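You operate a simulated robot arm through the tools that you are given. There is no shell and no other tool. Be economical: measure what you need, move in short steps, check, and stop when the job is done.

Carry out the task below with a simulated robot arm. There is one attempt and no reset: what you move stays moved.

TASK
Console off, dust cover in the console slot, tv to AERIAL by the remote.
Fine: console off before the cover goes in; bring the remote from the steel shelf unit to the window end of the desk, in sight of the tv.
Where things are to end (x, y in the base frame): tv remote within 0.06 m of [0.4, -0.1].

Only the result counts: the job must be done as asked and must still hold three seconds after the hand-in. Knocking over, shifting, dropping, spilling or breaking anything else fails it. Lids that push on must go on centred and level and be pressed home; caps that screw on are set level and turned clockwise until they are tight.

THE ROBOT
A 6-joint arm with a two-finger parallel gripper on a trunk, on a base that drives. Base frame: it is fixed to the floor where the robot stands at the start and does not move with it; the origin is under the middle of the robot, x ahead of it, y to its left, z up; the surface under the hand at the start is at about z = 0.74. Lengths are in m, angles in degrees, forces in N, time in s.
With the tool pointing down near the work surface it reaches from about 0.18 to 0.84 m from the robot's upright axis, wherever it stands. Its first joint turns from -166.0 to 166.0 degrees. Places, roughly: console link button [0.6, -0.1, 0.8]; console on-off button [0.6, 0, 0.8]; console slot [0.7, -0.1, 0.8]; remote input button [-0.9, -1, 0.8]; remote on-off button [-0.8, -1, 0.8]; tv input button [0.6, 0.2, 0.8]; tv on-off button [0.6, 0.3, 0.8]; tv remote [-1, -1, 0.75]; window end of the desk [0.5, -0.1, 0.7]. Payload 3.91 kg.
The TCP is the grasp point between the finger pads, 0.03 m short of the fingertips. In the tool frame z runs along the fingers and y along their closing line. Largest opening 0.11 m; finger width 0.02, thickness 0.01; the body of the gripper, 0.048 by 0.112 m, starts 0.055 m behind the TCP.
Orientation is that of the tool frame in the base frame, as a unit quaternion [x, y, z, w]. With the fingers straight down and closing along the base's y, the tool's x points along the base's -x, its y along +y and its z along -z.

THE INTERFACE
- The arm moves only by the tool step_arm. Its argument "commands" is one flat list of numbers, 7 for each row, row after row: the turn, a rotation vector about the base's x, y, z in units of 180 degrees (1.0 is 180 degrees), then the shift along the base's x, y, z in units of 150 mm (1.0 is 150 mm), then the finger opening in m, from 0 to 0.11. In form: [wx, wy, wz, dx, dy, dz, fingers, wx, wy, wz, dx, dy, dz, fingers, ...]. A call has 1 to 10 rows; each row is the pose to reach, as a shift and turn from the pose commanded when the call began. A call with a number of a shift or a turn outside -1 to 1 is refused whole. Rows are played at 5 a second. More than 0.05 m and 8.6 degrees between two rows, or a gripper value outside its range, and nothing of the call is played. Where a pose cannot be reached the arm comes as near as it can. A force on the tool above 90 N (or 10 N above the force at the start of the call, whichever is more), or a blocked arm, ends the call early, and 0.2 s more pass. The fingers move at their own pace (about 0.108 m/s each) and stop on an object; they squeeze with about 27 N. The grip force told is the motor's: it shows also when the fingers shut on nothing. Time passes only in rows, and 0.2 s behind the last, so rows that repeat a pose let the fingers close. It gives the time, the measured TCP pose, the force on the tool (base axes), the opening and the grip force at its end, in the units of the frame above (readings bear some noise), with the torque about the TCP (base axes, N m) and any sound that the robot's microphone picked up, and new pictures: "show" is both (left out), scene, wrist or none.
- Cameras (640 x 400 px; columns grow to the right, rows downward): "scene" is now at [-0.0828, 0.0053, 1.4135]; the picture's right is [0.06, -1.00, 0.00], its down [-0.58, -0.03, -0.82] and it looks along [0.81, 0.05, -0.58] (base axes); focal length 271 px, centre (320, 200). "wrist" rides on the gripper at [0.077, 0.007, -0.114] in the tool frame; the picture's right is [-0.09, 1.00, 0.00], its down [-0.80, -0.07, -0.59] and it looks along [-0.59, -0.05, 0.80] (tool axes); focal length 270 px, centre (320, 200). There is no depth. A picture from a camera that has moved, and an enlarged one, comes with that camera's place and axes in the base frame and with its lens.
- slide_trunk(by): slides the trunk up (or, below 0, down) by that many m; the arm and the scene camera ride with it, the base frame stays. It gives what a move gives, with no picture.
- roll_base(legs): drives the robot by 1 to 6 legs, each [ahead, left, turn to the left] in m, m and degrees, along the robot's own axes; the way and the turn of a leg run together, so that a leg with both is an arc; at most 1.5 m and 180 degrees a leg. The arm and the cameras ride along, it lands a little off, and it stops where it bumps. It gives what a move gives, and a new picture of the scene camera.
- pan_tilt(pan, tilt): turns the head with the scene camera to pan (to the left, within 86 degrees either way) and tilt (down, from -29 to 69), counted from straight ahead of the robot. It gives what a move gives, and a new picture of the scene camera.
- close_up(camera, box): a new picture of the part [left, top, right, bottom] of that camera's present view, enlarged. No time passes.
- sign_off(): hands the job in; it is judged then, once.

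Go step by step. Nothing tells you exact positions but the pictures and the camera data: compare them with the known pose of the tool, close in by small moves and look again before you grip or let go. The budget is 120 turns and 260 pictures, counting those below and the enlarged ones. Unless the task says otherwise, let go and move clear before handing in, and close with one line.

The tools are called after "Emit:" by a JSON object that holds its "name" and its "arguments". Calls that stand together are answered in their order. step_arm: Moves the arm, as the interface text tells. Its arguments: {"type":"object","properties":{"commands":{"type":"array"},"show":{"type":"string","enum":["both","scene","wrist","none"]}},"required":["commands"]} The other tools are called the same way: slide_trunk (by) slides the trunk up or down; roll_base (legs) drives the base; pan_tilt (pan, tilt) turns the head that bears the scene camera; close_up (camera, box) takes an enlarged picture of a part of a camera's view; sign_off () hands the job in.

At the start:

```text
time: 0.0
tcp_pos: [0.4453, -0.2622, 1.1244]
tool_rot: [-0.001, 1.0, 0.0, 0.0]
wrist_force: [0.0, 0.2, -0.5]
torque: [0.03, 0.0, -0.02]
width: 0.1101
grip_force: 0.1
trunk travel left (down, up): [-0.35, 0.19]
robot x, y, heading: [0.0016, -0.0003, -0.2]
head pan, tilt: [3.3, 35.4]
```

scene: 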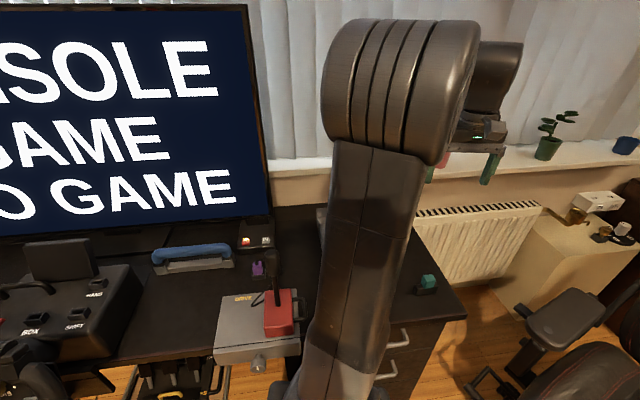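
wrist: 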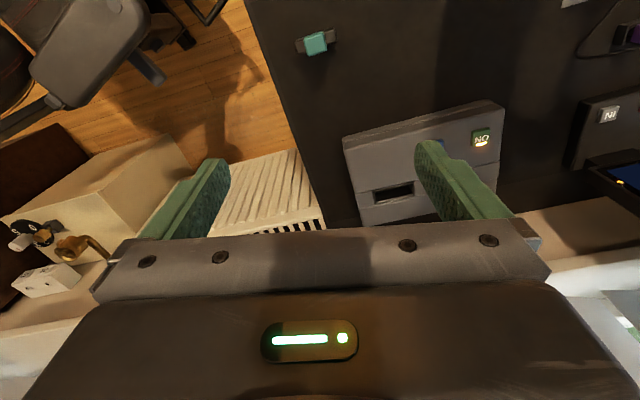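

The desk is ahead with the tv at the left, the console partly behind the arm, and a small teal piece (perhaps the dust cover) on the desk's right end. I take closer looks first.

Emit:
{"name": "close_up", "arguments": {"camera": "wrist", "box": [280, 0, 640, 225]}}

Emit:
{"name": "pan_tilt", "arguments": {"pan": 25, "tilt": 30}}

```text
1.78 times, centred on (460, 112) of wrist
camera zoom: at [0.3699, -0.2548, 1.2389], right [0.09, 1.0, 0.0], down [0.8, -0.07, 0.59], along [0.59, -0.05, -0.8], focal length 480 px, centre (71, 356)
```

zoom: 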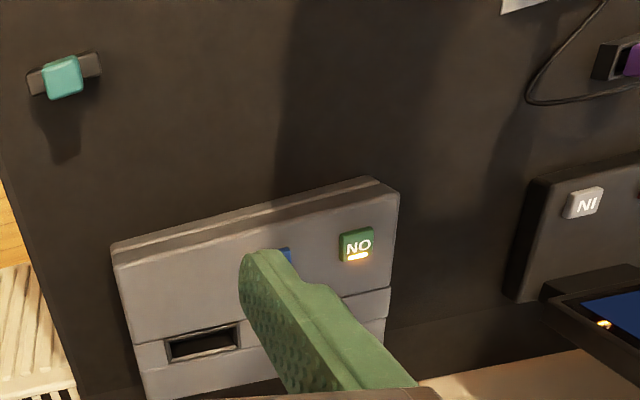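

```text
time: 0.8
tcp_pos: [0.4469, -0.2638, 1.1234]
tool_rot: [0.0, 1.0, 0.0, 0.0]
wrist_force: [0.1, -0.1, 0.3]
torque: [-0.04, 0.0, 0.0]
width: 0.1099
grip_force: 0.1
trunk travel left (down, up): [-0.35, 0.19]
robot x, y, heading: [-0.0002, 0.0016, 0.1]
head pan, tilt: [25.0, 30.0]
camera scene: at [-0.0885, 0.0383, 1.4219], right [0.42, -0.91, 0.0], down [-0.45, -0.21, -0.87], along [0.79, 0.37, -0.5], focal length 271 px, centre (320, 200)
```

scene: 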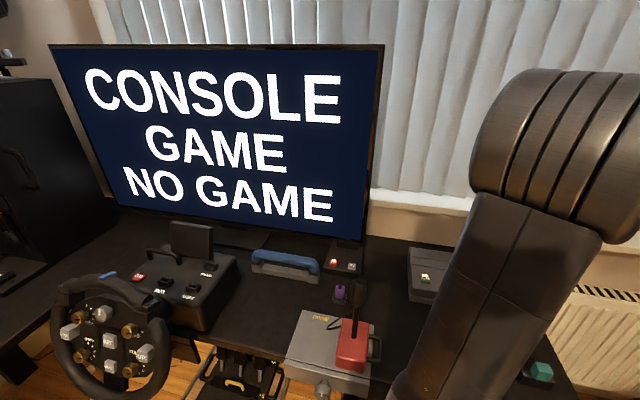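

Emit:
{"name": "close_up", "arguments": {"camera": "scene", "box": [240, 220, 460, 358]}}

Emit:
{"name": "step_arm", "arguments": {"commands": [0, 0, 0, -0.25, 0, -0.25, 0.11, 0, 0, 0, -0.5, 0, -0.5, 0.11, 0, 0, 0, -0.7, 0, -0.75, 0.11, 0, 0, 0, -0.7, 0, -0.75, 0.11]}}

```text
2.90 times, centred on (350, 289) of scene
camera zoom: at [-0.0885, 0.0383, 1.4219], right [0.42, -0.91, 0.0], down [-0.45, -0.21, -0.87], along [0.79, 0.37, -0.5], focal length 786 px, centre (233, -58)
```

zoom: 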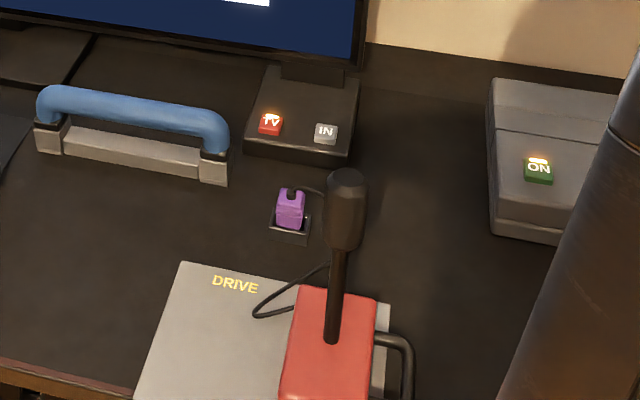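

```text
refused: row 1 steps farther than a row can; nothing moved
```

The purple item is a plug in a socket, so the teal-handled piece at about [0.42, -0.265] should be the cover. I bring the wrist camera nearer to it.

Emit:
{"name": "step_arm", "arguments": {"commands": [0, 0, 0, -0.2, 0, -0.2, 0.11, 0, 0, 0, -0.4, 0, -0.4, 0.11, 0, 0, 0, -0.6, 0, -0.6, 0.11, 0, 0, 0, -0.8, 0, -0.8, 0.11, 0, 0, 0, -0.8, 0, -0.8, 0.11]}}

```text
time: 2.0
tcp_pos: [0.3258, -0.2637, 1.0037]
tool_rot: [0.0, 1.0, 0.0, 0.0]
wrist_force: [-0.1, 0.2, -0.8]
torque: [-0.04, -0.04, 0.02]
width: 0.11
grip_force: 0.1
trunk travel left (down, up): [-0.35, 0.19]
robot x, y, heading: [0.0002, -0.0021, -0.2]
head pan, tilt: [25.0, 30.0]
camera scene: at [-0.0887, 0.0383, 1.4219], right [0.42, -0.91, 0.0], down [-0.45, -0.21, -0.87], along [0.78, 0.37, -0.5], focal length 271 px, centre (320, 200)
camera wrist: at [0.2489, -0.2553, 1.1192], right [0.09, 1.0, 0.0], down [0.8, -0.07, 0.59], along [0.59, -0.05, -0.8], focal length 270 px, centre (320, 200)
```

scene: 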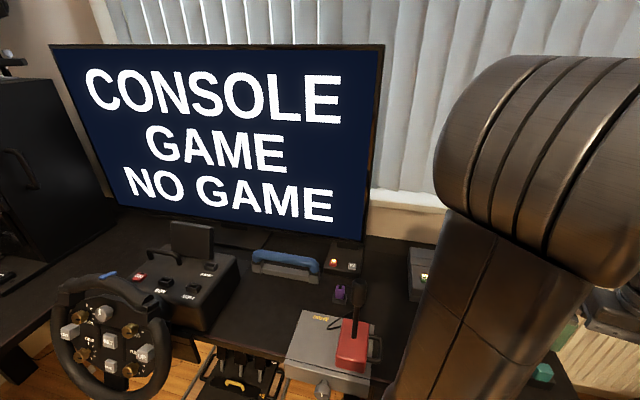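
wrist: 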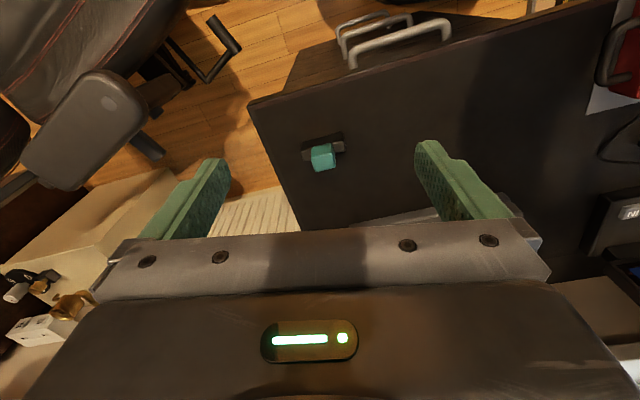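

Emit:
{"name": "close_up", "arguments": {"camera": "wrist", "box": [240, 100, 420, 212]}}

Emit:
{"name": "close_up", "arguments": {"camera": "wrist", "box": [280, 120, 370, 177]}}

```text
3.56 times, centred on (330, 156) of wrist
camera zoom: at [0.2489, -0.2553, 1.1192], right [0.09, 1.0, 0.0], down [0.8, -0.07, 0.59], along [0.59, -0.05, -0.8], focal length 961 px, centre (284, 356)
```

zoom: 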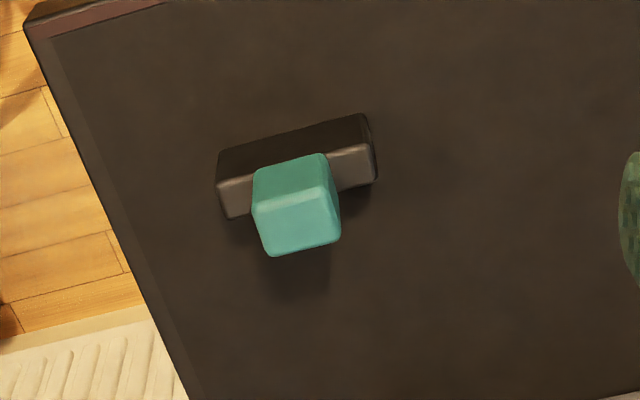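

```text
7.02 times, centred on (325, 148) of wrist
camera zoom: at [0.2489, -0.2553, 1.1192], right [0.09, 1.0, 0.0], down [0.8, -0.07, 0.59], along [0.59, -0.05, -0.8], focal length 1897 px, centre (285, 561)
```

zoom: 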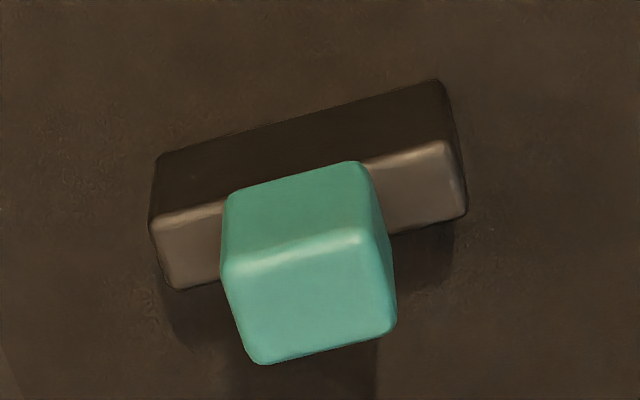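

The cover stands with its dark plate down and teal handle up. Now a nearer look at the console.

Emit:
{"name": "step_arm", "arguments": {"commands": [0, 0, 0, 0.2, 0.24, 0, 0.05, 0, 0, 0, 0.4, 0.48, 0, 0.0, 0, 0, 0, 0.6, 0.72, 0, 0.0, 0, 0, 0, 0.8, 0.96, 0, 0, 0, 0, 0, 0.8, 0.96, 0, 0], "show": "wrist"}}

Emit:
{"name": "close_up", "arguments": {"camera": "wrist", "box": [240, 50, 480, 200]}}

```text
time: 3.2
tcp_pos: [0.4456, -0.1179, 1.003]
tool_rot: [-0.001, 1.0, 0.0, 0.0]
wrist_force: [-0.8, -0.5, 0.0]
torque: [0.01, 0.02, -0.01]
width: 0.0001
grip_force: 27.5
trunk travel left (down, up): [-0.35, 0.19]
robot x, y, heading: [0.0021, -0.0007, -0.1]
head pan, tilt: [25.0, 30.0]
camera wrist: at [0.3702, -0.1092, 1.117], right [0.09, 1.0, 0.0], down [0.8, -0.07, 0.59], along [0.59, -0.05, -0.8], focal length 270 px, centre (320, 200)
```

wrist: 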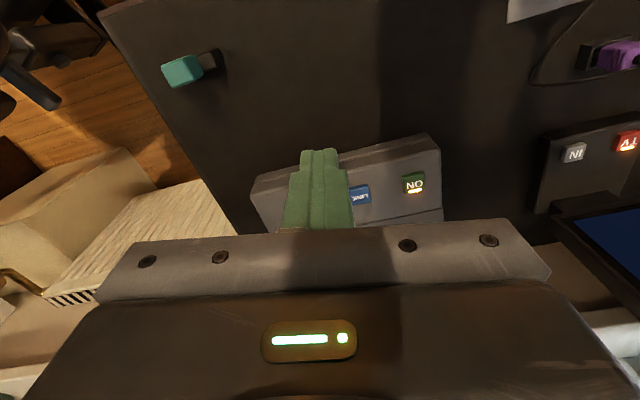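

```text
2.67 times, centred on (360, 125) of wrist
camera zoom: at [0.3702, -0.1092, 1.117], right [0.09, 1.0, 0.0], down [0.8, -0.07, 0.59], along [0.59, -0.05, -0.8], focal length 721 px, centre (213, 400)
```

zoom: 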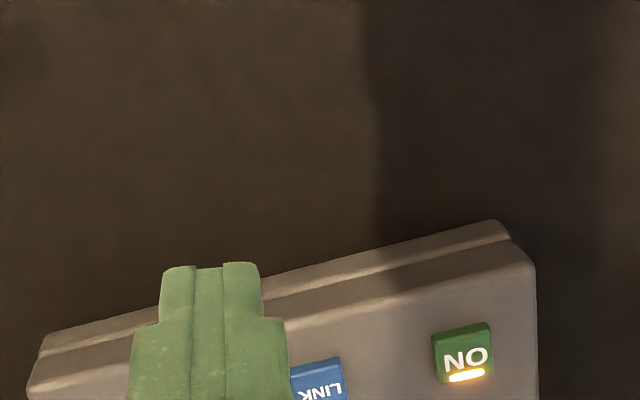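

Emit:
{"name": "step_arm", "arguments": {"commands": [0, 0, 0, 0.18, 0.161, -0.177, 0, 0, 0, 0, 0.36, 0.322, -0.354, 0, 0, 0, 0, 0.54, 0.483, -0.531, 0, 0, 0, 0, 0.72, 0.645, -0.708, 0, 0, 0, 0, 0.9, 0.807, -0.887, 0, 0, 0, 0, 0.9, 0.807, -0.887, 0]}}

Emit:
{"name": "pan_tilt", "arguments": {"pan": 10, "tilt": 35}}

```text
time: 4.7
tcp_pos: [0.5803, 0.0023, 0.8707]
tool_rot: [-0.001, 1.0, 0.0, 0.0]
wrist_force: [0.4, 0.2, -0.3]
torque: [0.02, -0.02, -0.01]
width: 0.0
grip_force: 26.8
trunk travel left (down, up): [-0.35, 0.19]
robot x, y, heading: [0.001, 0.0011, 0.0]
head pan, tilt: [25.0, 30.0]
camera scene: at [-0.0882, 0.0386, 1.4219], right [0.42, -0.91, 0.0], down [-0.45, -0.21, -0.87], along [0.78, 0.37, -0.5], focal length 271 px, centre (320, 200)
camera wrist: at [0.5058, 0.0105, 0.9847], right [0.09, 1.0, 0.0], down [0.8, -0.07, 0.59], along [0.59, -0.05, -0.8], focal length 270 px, centre (320, 200)
```

scene: 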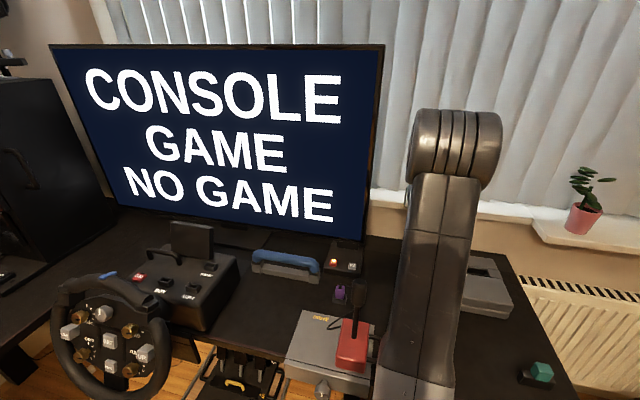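
wrist: 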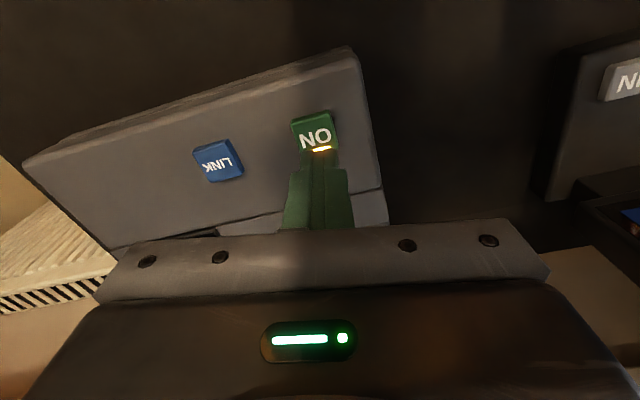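

```text
time: 5.4
tcp_pos: [0.5819, 0.0012, 0.869]
tool_rot: [0.0, 1.0, 0.0, 0.0]
wrist_force: [0.9, 0.0, 0.6]
torque: [0.0, -0.01, -0.03]
width: 0.0001
grip_force: 26.8
trunk travel left (down, up): [-0.35, 0.19]
robot x, y, heading: [-0.0016, -0.0002, -0.0]
head pan, tilt: [10.0, 35.0]
camera scene: at [-0.0838, 0.0156, 1.4141], right [0.17, -0.98, 0.0], down [-0.56, -0.1, -0.82], along [0.81, 0.14, -0.57], focal length 271 px, centre (320, 200)
```

scene: 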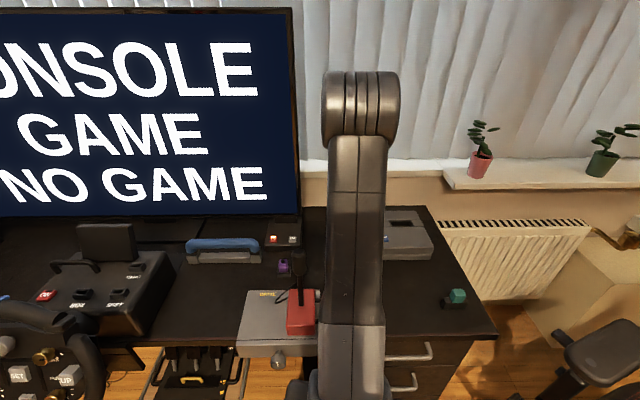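

The closed fingertips are over the ON button. I press down in small steps and lift again.

Emit:
{"name": "step_arm", "arguments": {"commands": [0, 0, 0, 0, 0, -0.13, 0, 0, 0, 0, 0, 0, -0.187, 0, 0, 0, 0, 0, 0, -0.207, 0, 0, 0, 0, 0, 0, -0.22, 0, 0, 0, 0, 0, 0, -0.233, 0, 0, 0, 0, 0, 0, -0.233, 0]}}

```text
time: 6.8
tcp_pos: [0.5821, 0.0011, 0.8355]
tool_rot: [0.0, 1.0, 0.0, 0.0]
wrist_force: [0.7, 0.1, 1.9]
torque: [0.04, 0.0, 0.0]
width: 0.0
grip_force: 26.9
trunk travel left (down, up): [-0.35, 0.19]
robot x, y, heading: [0.0015, 0.0007, -0.1]
head pan, tilt: [10.0, 35.0]
heard: click
camera scene: at [-0.0839, 0.0154, 1.4141], right [0.17, -0.98, 0.0], down [-0.56, -0.1, -0.82], along [0.81, 0.14, -0.57], focal length 271 px, centre (320, 200)
camera wrist: at [0.5052, 0.0099, 0.9509], right [0.09, 1.0, 0.0], down [0.8, -0.07, 0.59], along [0.59, -0.05, -0.8], focal length 270 px, centre (320, 200)
```

scene: 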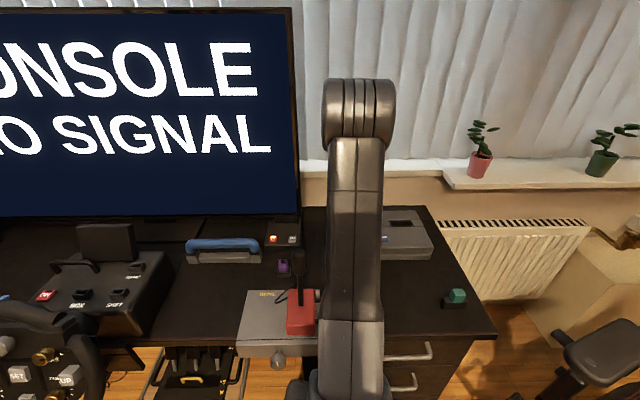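
wrist: 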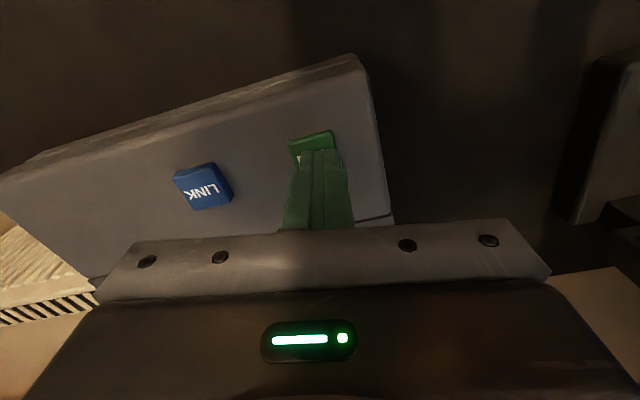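

A click, and the tv now says NO SIGNAL: the console is off. I lift and look down into the slot.

Emit:
{"name": "step_arm", "arguments": {"commands": [0, 0, 0, 0, 0, 0.25, 0, 0, 0, 0, 0, 0, 0.5, 0, 0, 0, 0, 0.06, -0.25, 0.6, 0, 0, 0, 0, 0.12, -0.5, 0.7, 0.05, 0, 0, 0, 0.18, -0.75, 0.7, 0.11, 0, 0, 0, 0.25, -1, 0.7, 0.11, 0, 0, 0, 0.25, -1, 0.7, 0.11]}}

Emit:
{"name": "close_up", "arguments": {"camera": "wrist", "box": [220, 80, 460, 230]}}

```text
time: 8.4
tcp_pos: [0.6193, -0.1475, 0.9411]
tool_rot: [0.001, 1.0, 0.001, 0.0]
wrist_force: [0.0, -0.7, -0.5]
torque: [0.0, 0.01, -0.02]
width: 0.1098
grip_force: 0.0
trunk travel left (down, up): [-0.35, 0.19]
robot x, y, heading: [-0.003, -0.0027, -0.1]
head pan, tilt: [10.0, 35.0]
camera scene: at [-0.0836, 0.0152, 1.4141], right [0.17, -0.98, 0.0], down [-0.56, -0.1, -0.82], along [0.81, 0.14, -0.57], focal length 271 px, centre (320, 200)
camera wrist: at [0.5432, -0.1401, 1.0561], right [0.09, 1.0, 0.0], down [0.8, -0.07, 0.59], along [0.59, -0.05, -0.8], focal length 270 px, centre (320, 200)
```

scene: 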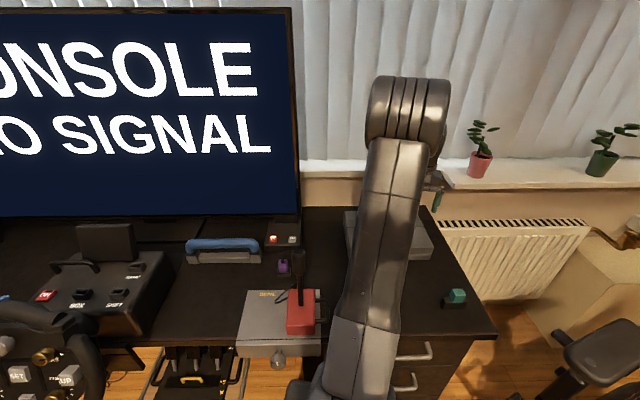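
wrist: 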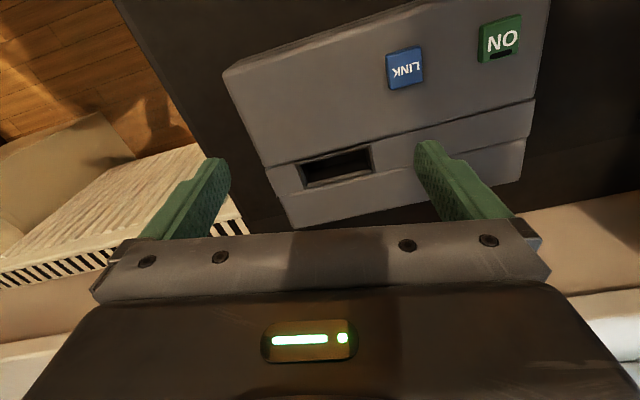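

```text
2.67 times, centred on (340, 155) of wrist
camera zoom: at [0.5432, -0.1401, 1.0561], right [0.09, 1.0, 0.0], down [0.8, -0.07, 0.59], along [0.59, -0.05, -0.8], focal length 721 px, centre (267, 320)
```

zoom: 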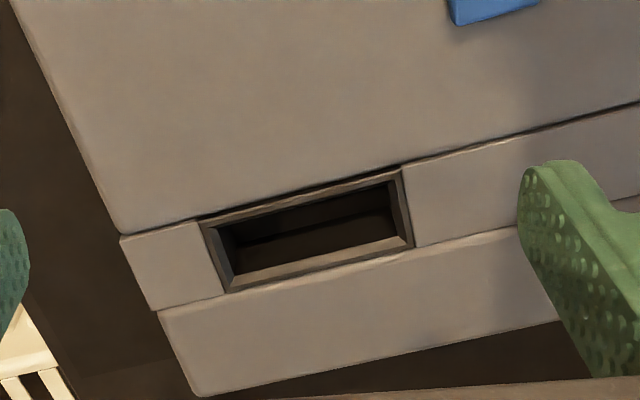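

The console button is dark. The slot centre is about [0.690, -0.136], its long side turned about 11 degrees from y. Now back to the cover for an overhead view.

Emit:
{"name": "step_arm", "arguments": {"commands": [0, 0, 0, -0.25, -0.19, 0, 0.11, 0, 0, 0, -0.5, -0.37, 0, 0.11, 0, 0, 0, -0.75, -0.56, 0, 0.11, 0, 0, 0, -1, -0.75, 0, 0.11], "show": "none"}}

Emit:
{"name": "step_arm", "arguments": {"commands": [0, 0, 0, -0.25, 0, 0, 0.11, 0, 0, 0, -0.45, 0, -0.1, 0.11, 0, 0, 0, -0.45, 0, -0.1, 0.11], "show": "wrist"}}

Emit:
{"name": "close_up", "arguments": {"camera": "wrist", "box": [220, 40, 420, 165]}}

```text
time: 9.4
tcp_pos: [0.4675, -0.2599, 0.9407]
tool_rot: [0.001, 1.0, -0.001, 0.0]
wrist_force: [0.2, 0.8, 0.5]
torque: [0.01, -0.01, -0.02]
width: 0.1098
grip_force: 0.0
trunk travel left (down, up): [-0.35, 0.19]
robot x, y, heading: [0.0013, -0.0021, -0.0]
head pan, tilt: [10.0, 35.0]
```

```text
time: 10.2
tcp_pos: [0.4009, -0.2619, 0.9249]
tool_rot: [0.0, 1.0, 0.0, -0.001]
wrist_force: [0.8, 0.3, 0.4]
torque: [0.0, -0.01, 0.0]
width: 0.1099
grip_force: 0.1
trunk travel left (down, up): [-0.35, 0.19]
robot x, y, heading: [-0.0007, -0.0008, -0.0]
head pan, tilt: [10.0, 35.0]
camera wrist: at [0.3251, -0.2526, 1.0402], right [0.09, 1.0, 0.0], down [0.8, -0.07, 0.59], along [0.59, -0.05, -0.8], focal length 270 px, centre (320, 200)
```

wrist: 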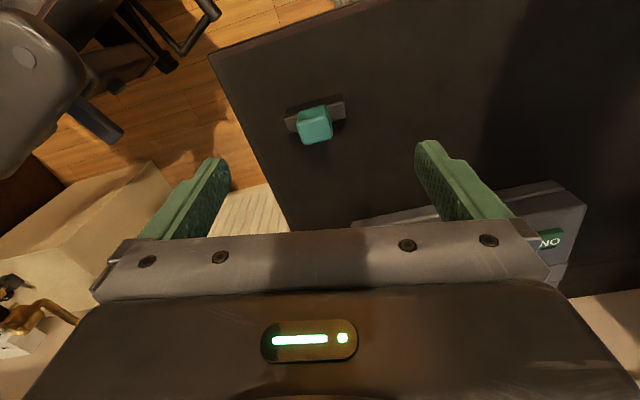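

```text
3.20 times, centred on (320, 102) of wrist
camera zoom: at [0.3251, -0.2526, 1.0402], right [0.09, 1.0, 0.0], down [0.8, -0.07, 0.59], along [0.59, -0.05, -0.8], focal length 865 px, centre (320, 512)
```

zoom: 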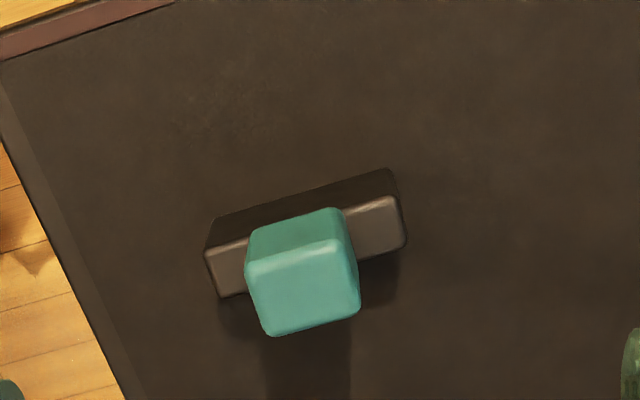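

The cover stands upright at about [0.421, -0.265], turned about 11 degrees as the slot is; plate top near z 0.764, handle top near 0.80. I align above it.

Emit:
{"name": "step_arm", "arguments": {"commands": [0, 0, 0.031, 0.067, -0.01, -0.1, 0.07, 0, 0, 0.063, 0.134, -0.021, -0.3, 0.07, 0, 0, 0.063, 0.134, -0.021, -0.48, 0.07, 0, 0, 0.063, 0.134, -0.021, -0.48, 0.07]}}

Emit:
{"name": "close_up", "arguments": {"camera": "wrist", "box": [220, 100, 420, 225]}}

```text
time: 11.2
tcp_pos: [0.4215, -0.2635, 0.8541]
tool_rot: [-0.099, 0.995, 0.0, -0.001]
wrist_force: [-0.3, -0.7, -0.5]
torque: [0.02, 0.03, 0.01]
width: 0.07
grip_force: 0.0
trunk travel left (down, up): [-0.35, 0.19]
robot x, y, heading: [-0.0016, 0.0021, 0.2]
head pan, tilt: [10.0, 35.0]
camera scene: at [-0.0837, 0.0153, 1.4141], right [0.17, -0.98, 0.0], down [-0.56, -0.1, -0.82], along [0.81, 0.14, -0.57], focal length 271 px, centre (320, 200)
camera wrist: at [0.3453, -0.2708, 0.9682], right [-0.11, 0.99, 0.0], down [0.8, 0.09, 0.59], along [0.59, 0.07, -0.8], focal length 270 px, centre (320, 200)
```

scene: 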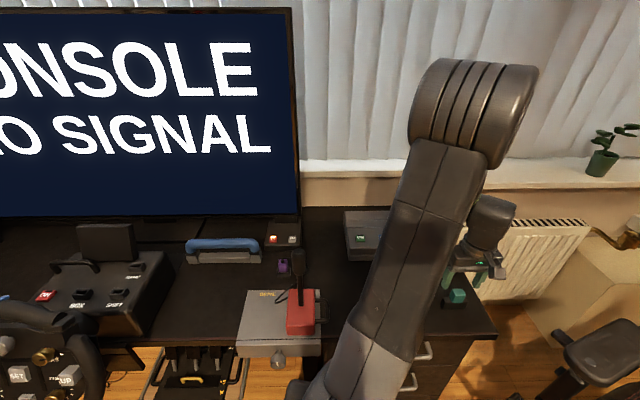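
wrist: 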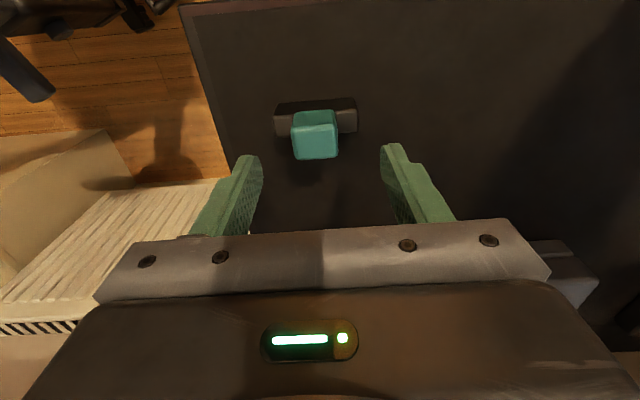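

```text
3.20 times, centred on (320, 162) of wrist
camera zoom: at [0.3453, -0.2708, 0.9682], right [-0.11, 0.99, 0.0], down [0.8, 0.09, 0.59], along [0.59, 0.07, -0.8], focal length 865 px, centre (320, 320)
```

zoom: 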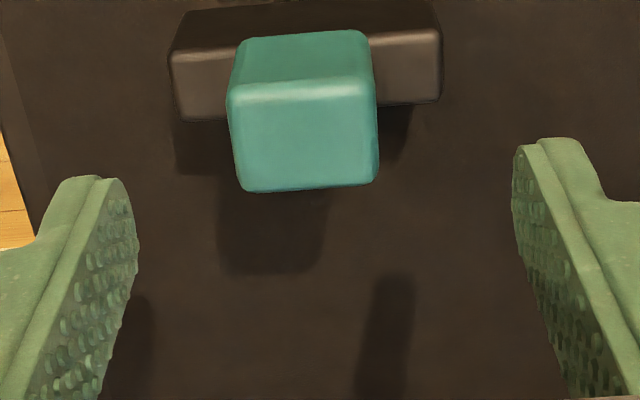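

Aligned within a couple of millimetres. I lower around the handle and close.

Emit:
{"name": "step_arm", "arguments": {"commands": [0, 0, 0, 0, -0.013, -0.18, 0.07, 0, 0, 0, 0, -0.013, -0.36, 0.07, 0, 0, 0, 0, -0.013, -0.36, 0.04, 0, 0, 0, 0, -0.013, -0.36, 0.02, 0, 0, 0, 0, -0.013, -0.36, 0.02, 0, 0, 0, 0, -0.013, -0.36, 0.02], "show": "wrist"}}

```text
time: 12.6
tcp_pos: [0.4223, -0.266, 0.7993]
tool_rot: [-0.099, 0.995, 0.0, 0.0]
wrist_force: [2.0, -1.0, 7.5]
torque: [0.02, -0.07, -0.02]
width: 0.0632
grip_force: 26.8
trunk travel left (down, up): [-0.35, 0.19]
robot x, y, heading: [-0.0003, 0.0034, -0.0]
head pan, tilt: [10.0, 35.0]
camera wrist: at [0.3454, -0.2728, 0.9147], right [-0.11, 0.99, 0.0], down [0.8, 0.09, 0.6], along [0.59, 0.06, -0.8], focal length 270 px, centre (320, 200)
```

wrist: 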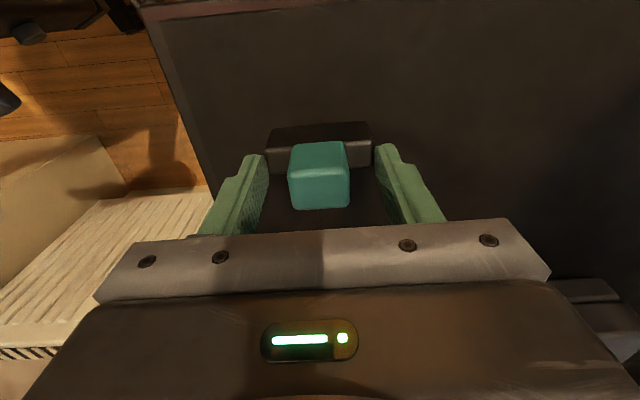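

The fingers met the plate's ends (0.063 wide), so the plate is taller than I judged. I open, rise 10 mm and close on the handle.

Emit:
{"name": "step_arm", "arguments": {"commands": [0, 0, 0, 0, 0, 0, 0.075, 0, 0, 0, 0, 0, 0, 0.075, 0, 0, 0, 0, 0, 0.067, 0.075, 0, 0, 0, 0, 0, 0.067, 0.05, 0, 0, 0, 0, 0, 0.067, 0.02, 0, 0, 0, 0, 0, 0.067, 0.02, 0, 0, 0, 0, 0, 0.067, 0.02], "show": "wrist"}}

Emit:
{"name": "close_up", "arguments": {"camera": "wrist", "box": [220, 100, 420, 225]}}

```text
time: 14.2
tcp_pos: [0.4212, -0.2655, 0.8099]
tool_rot: [-0.099, 0.995, 0.0, 0.001]
wrist_force: [-0.5, 0.3, 0.3]
torque: [-0.02, -0.03, 0.01]
width: 0.0294
grip_force: 26.9
trunk travel left (down, up): [-0.35, 0.19]
robot x, y, heading: [0.003, -0.0036, -0.1]
head pan, tilt: [10.0, 35.0]
camera wrist: at [0.3454, -0.2727, 0.9246], right [-0.11, 0.99, 0.0], down [0.8, 0.09, 0.59], along [0.59, 0.07, -0.8], focal length 270 px, centre (320, 200)
```

wrist: 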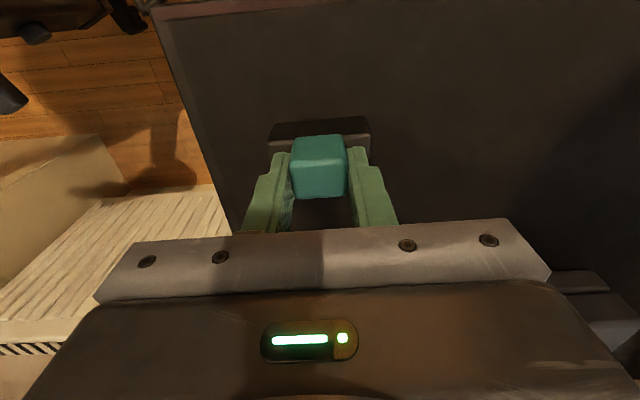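

```text
3.20 times, centred on (320, 162) of wrist
camera zoom: at [0.3454, -0.2727, 0.9246], right [-0.11, 0.99, 0.0], down [0.8, 0.09, 0.59], along [0.59, 0.07, -0.8], focal length 865 px, centre (320, 320)
```

zoom: 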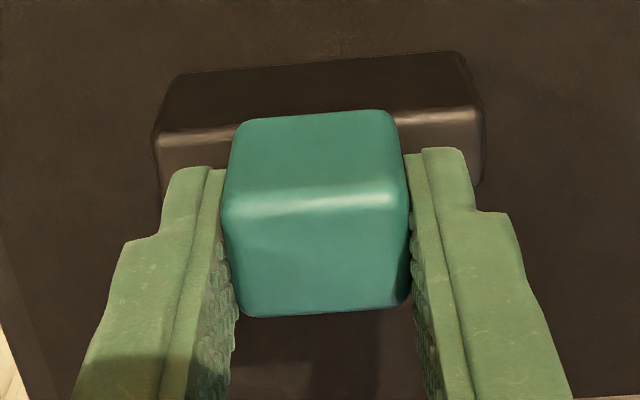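

The handle is gripped (0.029). I lift straight up and carry toward the slot.

Emit:
{"name": "step_arm", "arguments": {"commands": [0, 0, 0, 0, 0, 0.2, 0.02, 0, 0, 0, 0, 0, 0.5, 0.02, 0, 0, 0, 0, 0, 0.8, 0.02, 0, 0, 0, 0.25, 0.12, 0.8, 0.02, 0, 0, 0, 0.5, 0.24, 0.8, 0.02, 0, 0, 0, 0.75, 0.36, 0.8, 0.02, 0, 0, 0, 1, 0.48, 0.8, 0.02], "show": "none"}}

Emit:
{"name": "step_arm", "arguments": {"commands": [0, 0, 0, 0.2, 0.1, 0, 0.02, 0, 0, 0, 0.4, 0.2, 0, 0.02, 0, 0, 0, 0.6, 0.3, 0, 0.02, 0, 0, 0, 0.75, 0.38, 0, 0.02, 0, 0, 0, 0.75, 0.38, 0, 0.02]}}

Emit:
{"name": "close_up", "arguments": {"camera": "wrist", "box": [160, 20, 480, 220]}}

```text
time: 15.8
tcp_pos: [0.5719, -0.1916, 0.9302]
tool_rot: [-0.098, 0.995, 0.0, 0.0]
wrist_force: [0.7, -0.6, -0.5]
torque: [0.03, 0.0, 0.0]
width: 0.0291
grip_force: 27.2
trunk travel left (down, up): [-0.35, 0.19]
robot x, y, heading: [-0.0022, -0.0004, -0.0]
head pan, tilt: [10.0, 35.0]
```

```text
time: 17.0
tcp_pos: [0.6829, -0.1378, 0.9291]
tool_rot: [-0.098, 0.995, 0.0, 0.001]
wrist_force: [-0.6, -0.5, -0.7]
torque: [0.0, 0.0, -0.02]
width: 0.0291
grip_force: 26.3
trunk travel left (down, up): [-0.35, 0.19]
robot x, y, heading: [0.0022, -0.0008, 0.2]
head pan, tilt: [10.0, 35.0]
camera scene: at [-0.0835, 0.0155, 1.4141], right [0.17, -0.98, 0.0], down [-0.57, -0.1, -0.82], along [0.81, 0.14, -0.57], focal length 271 px, centre (320, 200)
camera wrist: at [0.6078, -0.1432, 1.0445], right [-0.11, 0.99, 0.0], down [0.8, 0.09, 0.59], along [0.59, 0.06, -0.8], focal length 270 px, centre (320, 200)
```

scene: 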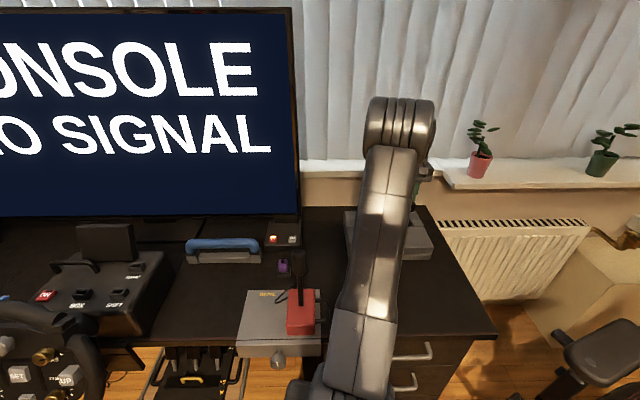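
wrist: 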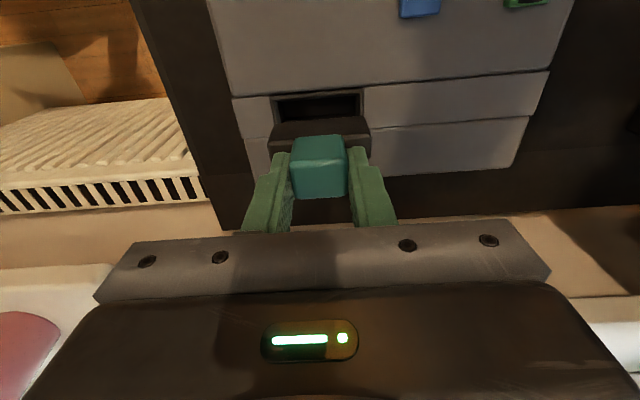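

```text
2.00 times, centred on (320, 120) of wrist
camera zoom: at [0.6078, -0.1432, 1.0445], right [-0.11, 0.99, 0.0], down [0.8, 0.09, 0.59], along [0.59, 0.06, -0.8], focal length 541 px, centre (320, 360)
```

zoom: 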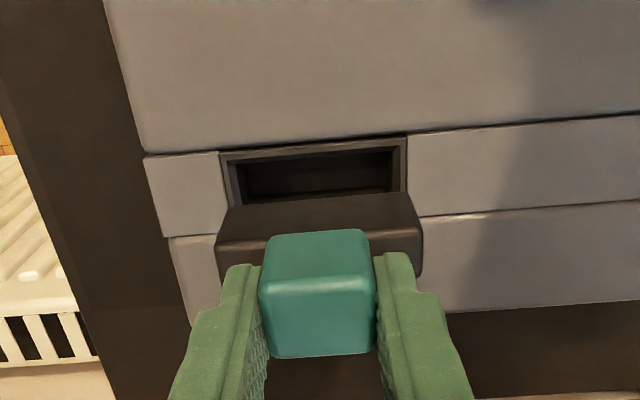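

The slot re-measures to the same place. I centre over it and lower to just above.

Emit:
{"name": "step_arm", "arguments": {"commands": [0, 0, 0, 0.047, 0.012, -0.1, 0.02, 0, 0, 0, 0.047, 0.012, -0.29, 0.02, 0, 0, 0, 0.047, 0.012, -0.29, 0.02], "show": "wrist"}}

Emit:
{"name": "close_up", "arguments": {"camera": "wrist", "box": [220, 70, 420, 195]}}

Emit:
{"name": "close_up", "arguments": {"camera": "scene", "box": [330, 140, 480, 234]}}

```text
time: 17.8
tcp_pos: [0.691, -0.1357, 0.8855]
tool_rot: [-0.099, 0.995, 0.0, 0.0]
wrist_force: [-0.6, 0.6, -0.6]
torque: [0.02, -0.03, -0.04]
width: 0.0294
grip_force: 26.9
trunk travel left (down, up): [-0.35, 0.19]
robot x, y, heading: [0.0033, 0.0023, -0.1]
head pan, tilt: [10.0, 35.0]
camera wrist: at [0.6148, -0.1417, 1.0009], right [-0.11, 0.99, 0.0], down [0.8, 0.09, 0.59], along [0.59, 0.07, -0.8], focal length 270 px, centre (320, 200)
```

wrist: 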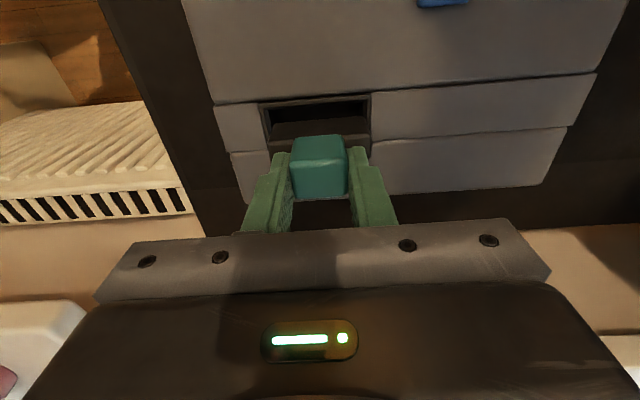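

```text
3.20 times, centred on (320, 132) of wrist
camera zoom: at [0.6148, -0.1417, 1.0009], right [-0.11, 0.99, 0.0], down [0.8, 0.09, 0.59], along [0.59, 0.07, -0.8], focal length 865 px, centre (320, 416)
```

zoom: 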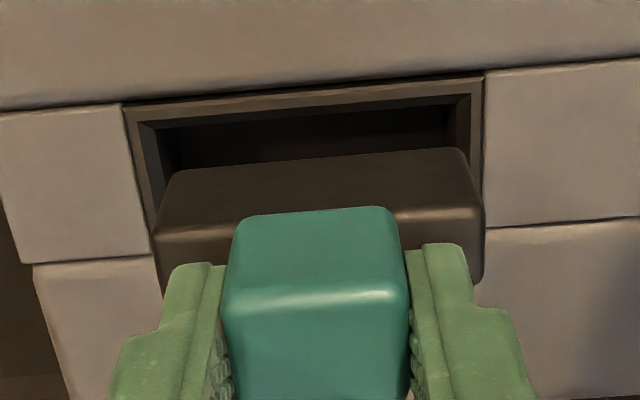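

```text
4.26 times, centred on (405, 187) of scene
camera zoom: at [-0.0836, 0.0154, 1.4141], right [0.17, -0.98, 0.0], down [-0.57, -0.1, -0.82], along [0.81, 0.14, -0.57], focal length 1154 px, centre (-42, 255)
```

zoom: 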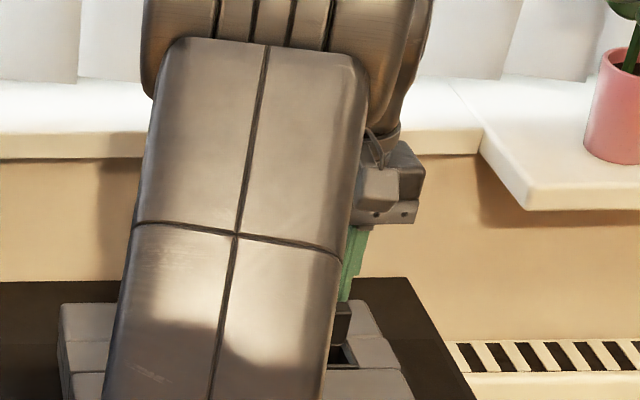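

The plate sits about 2.5 mm too far left of the slot. I correct that and lower gently to see whether it enters.

Emit:
{"name": "step_arm", "arguments": {"commands": [0, 0, 0, 0, -0.017, 0, 0.02, 0, 0, 0, 0, -0.017, -0.05, 0.02, 0, 0, 0, 0, -0.017, -0.09, 0.02, 0, 0, 0, 0, -0.017, -0.12, 0.02, 0, 0, 0, 0, -0.017, -0.14, 0.02, 0, 0, 0, 0, -0.017, -0.14, 0.02], "show": "wrist"}}

Emit:
{"name": "close_up", "arguments": {"camera": "wrist", "box": [220, 70, 420, 195]}}

```text
time: 19.2
tcp_pos: [0.6909, -0.1378, 0.8652]
tool_rot: [-0.099, 0.995, 0.0, 0.0]
wrist_force: [-0.9, 1.1, -0.9]
torque: [0.01, -0.01, -0.01]
width: 0.0296
grip_force: 27.0
trunk travel left (down, up): [-0.35, 0.19]
robot x, y, heading: [0.0006, -0.0013, 0.1]
head pan, tilt: [10.0, 35.0]
camera wrist: at [0.6145, -0.1444, 0.9801], right [-0.11, 0.99, 0.0], down [0.8, 0.09, 0.59], along [0.59, 0.07, -0.8], focal length 270 px, centre (320, 200)
```

wrist: 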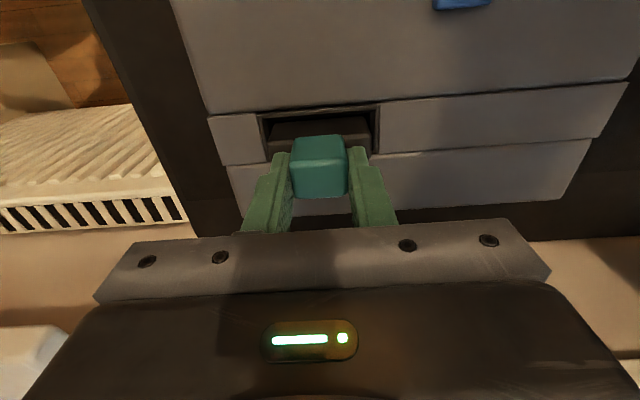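

```text
3.20 times, centred on (320, 132) of wrist
camera zoom: at [0.6145, -0.1444, 0.9801], right [-0.11, 0.99, 0.0], down [0.8, 0.09, 0.59], along [0.59, 0.07, -0.8], focal length 865 px, centre (320, 416)
```

zoom: 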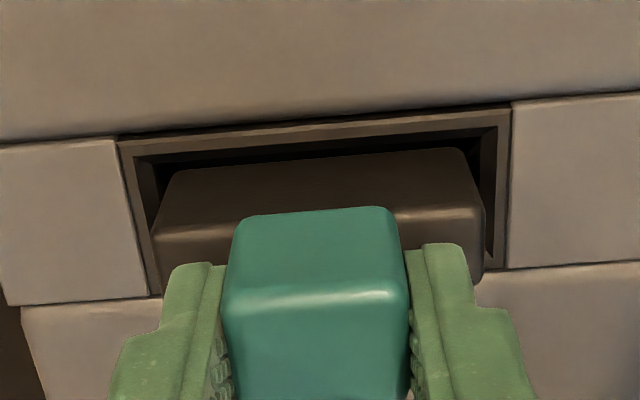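

It is centred and entering the slot. I keep lowering in small steps.

Emit:
{"name": "step_arm", "arguments": {"commands": [0, 0, 0, 0, 0, -0.03, 0.02, 0, 0, 0, 0, 0, -0.06, 0.02, 0, 0, 0, 0, 0, -0.09, 0.02, 0, 0, 0, 0, 0, -0.12, 0.02, 0, 0, 0, 0, 0, -0.15, 0.02, 0, 0, 0, 0, 0, -0.15, 0.02], "show": "wrist"}}

Emit:
{"name": "close_up", "arguments": {"camera": "wrist", "box": [220, 70, 420, 195]}}

```text
time: 20.6
tcp_pos: [0.6898, -0.1362, 0.843]
tool_rot: [-0.098, 0.995, -0.001, 0.0]
wrist_force: [-0.1, 0.4, 0.1]
torque: [0.01, 0.01, -0.01]
width: 0.0294
grip_force: 26.8
trunk travel left (down, up): [-0.35, 0.19]
robot x, y, heading: [-0.0023, -0.0041, 0.1]
head pan, tilt: [10.0, 35.0]
camera wrist: at [0.6149, -0.1443, 0.9576], right [-0.11, 0.99, 0.0], down [0.8, 0.09, 0.59], along [0.59, 0.07, -0.8], focal length 270 px, centre (320, 200)
```

wrist: 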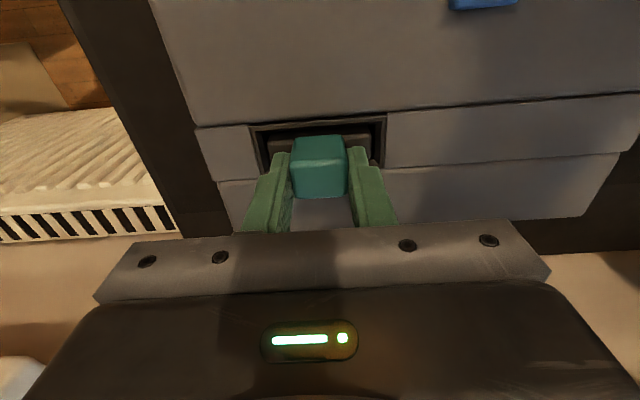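

```text
3.20 times, centred on (320, 132) of wrist
camera zoom: at [0.6149, -0.1443, 0.9576], right [-0.11, 0.99, 0.0], down [0.8, 0.09, 0.59], along [0.59, 0.07, -0.8], focal length 865 px, centre (320, 416)
```

zoom: 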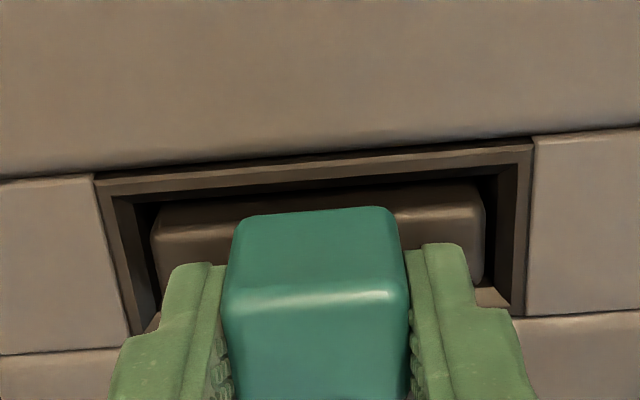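

Emit:
{"name": "step_arm", "arguments": {"commands": [0, 0, 0, 0, 0, -0.02, 0.02, 0, 0, 0, 0, 0, -0.04, 0.02, 0, 0, 0, 0, 0, -0.06, 0.02, 0, 0, 0, 0, 0, -0.06, 0.02], "show": "wrist"}}

Emit:
{"name": "close_up", "arguments": {"camera": "wrist", "box": [220, 70, 420, 195]}}

```text
time: 21.6
tcp_pos: [0.6893, -0.1368, 0.836]
tool_rot: [-0.099, 0.995, 0.0, 0.001]
wrist_force: [3.4, -0.1, 23.0]
torque: [0.01, -0.12, -0.04]
width: 0.0299
grip_force: 27.3
trunk travel left (down, up): [-0.35, 0.19]
robot x, y, heading: [0.0054, -0.0035, 0.3]
head pan, tilt: [10.0, 35.0]
camera wrist: at [0.6136, -0.144, 0.9506], right [-0.11, 0.99, 0.0], down [0.8, 0.09, 0.6], along [0.59, 0.06, -0.8], focal length 270 px, centre (320, 200)
```

wrist: 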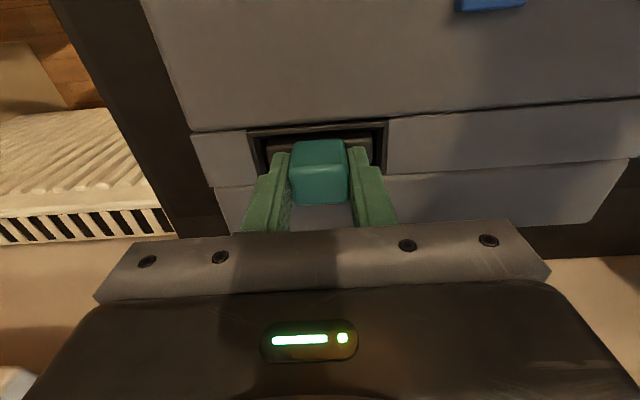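

```text
3.20 times, centred on (320, 132) of wrist
camera zoom: at [0.6136, -0.144, 0.9506], right [-0.11, 0.99, 0.0], down [0.8, 0.09, 0.6], along [0.59, 0.06, -0.8], focal length 865 px, centre (320, 416)
```

zoom: 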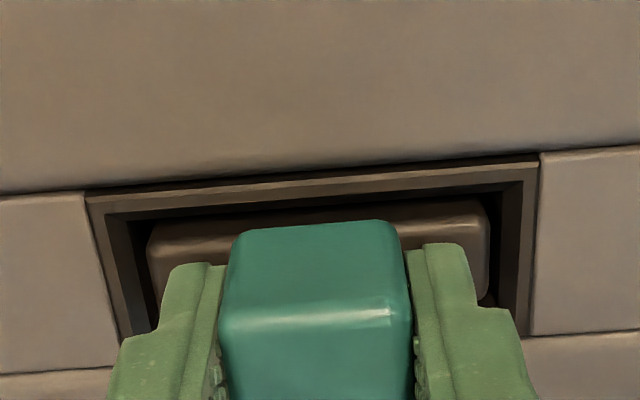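

It has met a stop with 23 N. I release, rise and look.

Emit:
{"name": "step_arm", "arguments": {"commands": [0, 0, 0, 0, 0, 0.02, 0.02, 0, 0, 0, 0, 0, 0.02, 0.06, 0, 0, 0, 0, 0, 0.02, 0.06, 0, 0, 0, 0, 0, 0.02, 0.06, 0, 0, 0, 0, 0, 0.25, 0.06, 0, 0, 0, 0, 0, 0.45, 0.06, 0, 0, 0, 0, 0, 0.45, 0.06], "show": "wrist"}}

Emit:
{"name": "close_up", "arguments": {"camera": "wrist", "box": [220, 50, 420, 175]}}

```text
time: 23.2
tcp_pos: [0.6908, -0.1384, 0.902]
tool_rot: [-0.099, 0.995, 0.0, 0.0]
wrist_force: [-0.2, 0.2, 0.2]
torque: [0.04, 0.0, 0.04]
width: 0.0601
grip_force: 0.0
trunk travel left (down, up): [-0.35, 0.19]
robot x, y, heading: [0.0003, 0.0021, 0.0]
head pan, tilt: [10.0, 35.0]
camera wrist: at [0.6145, -0.144, 1.0166], right [-0.11, 0.99, 0.0], down [0.8, 0.09, 0.59], along [0.59, 0.07, -0.8], focal length 270 px, centre (320, 200)
```

wrist: 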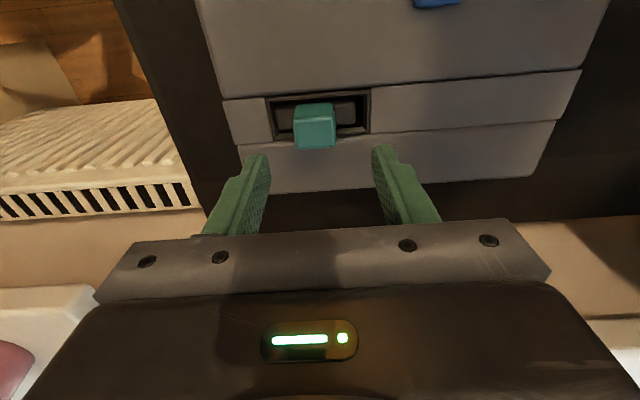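

```text
3.20 times, centred on (320, 112) of wrist
camera zoom: at [0.6145, -0.144, 1.0166], right [-0.11, 0.99, 0.0], down [0.8, 0.09, 0.59], along [0.59, 0.07, -0.8], focal length 865 px, centre (320, 480)
```

zoom: 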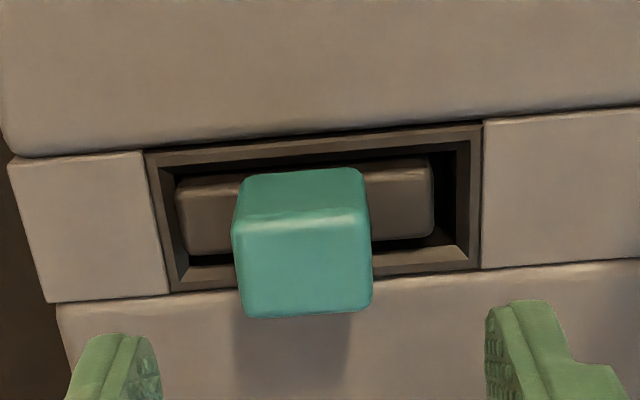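

The cover sits level inside the slot. I give the handle a gentle push from above with closed fingers to be sure it is home.

Emit:
{"name": "step_arm", "arguments": {"commands": [0, 0, 0, -0.02, -0.005, 0, 0.0, 0, 0, 0, -0.02, -0.005, 0, 0.0, 0, 0, 0, -0.02, -0.005, 0, 0.0, 0, 0, 0, -0.02, -0.005, -0.16, 0, 0, 0, 0, -0.02, -0.005, -0.2, 0, 0, 0, 0, -0.02, -0.005, -0.225, 0, 0, 0, 0, -0.02, -0.005, -0.25, 0, 0, 0, 0, -0.02, -0.005, -0.27, 0], "show": "wrist"}}

```text
time: 25.0
tcp_pos: [0.6863, -0.1377, 0.8699]
tool_rot: [-0.099, 0.995, -0.001, 0.007]
wrist_force: [0.4, 0.8, 50.3]
torque: [0.07, -0.05, 0.02]
width: 0.0002
grip_force: 27.0
trunk travel left (down, up): [-0.35, 0.19]
robot x, y, heading: [0.0011, -0.0017, 0.2]
head pan, tilt: [10.0, 35.0]
camera wrist: at [0.6088, -0.1445, 0.9832], right [-0.11, 0.99, 0.0], down [0.79, 0.09, 0.6], along [0.6, 0.06, -0.8], focal length 270 px, centre (320, 200)
```

wrist: 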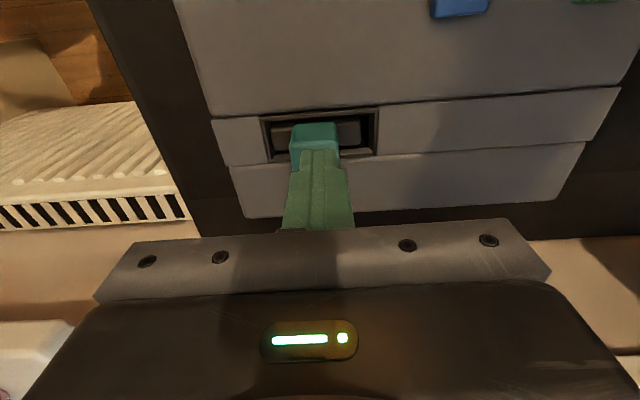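

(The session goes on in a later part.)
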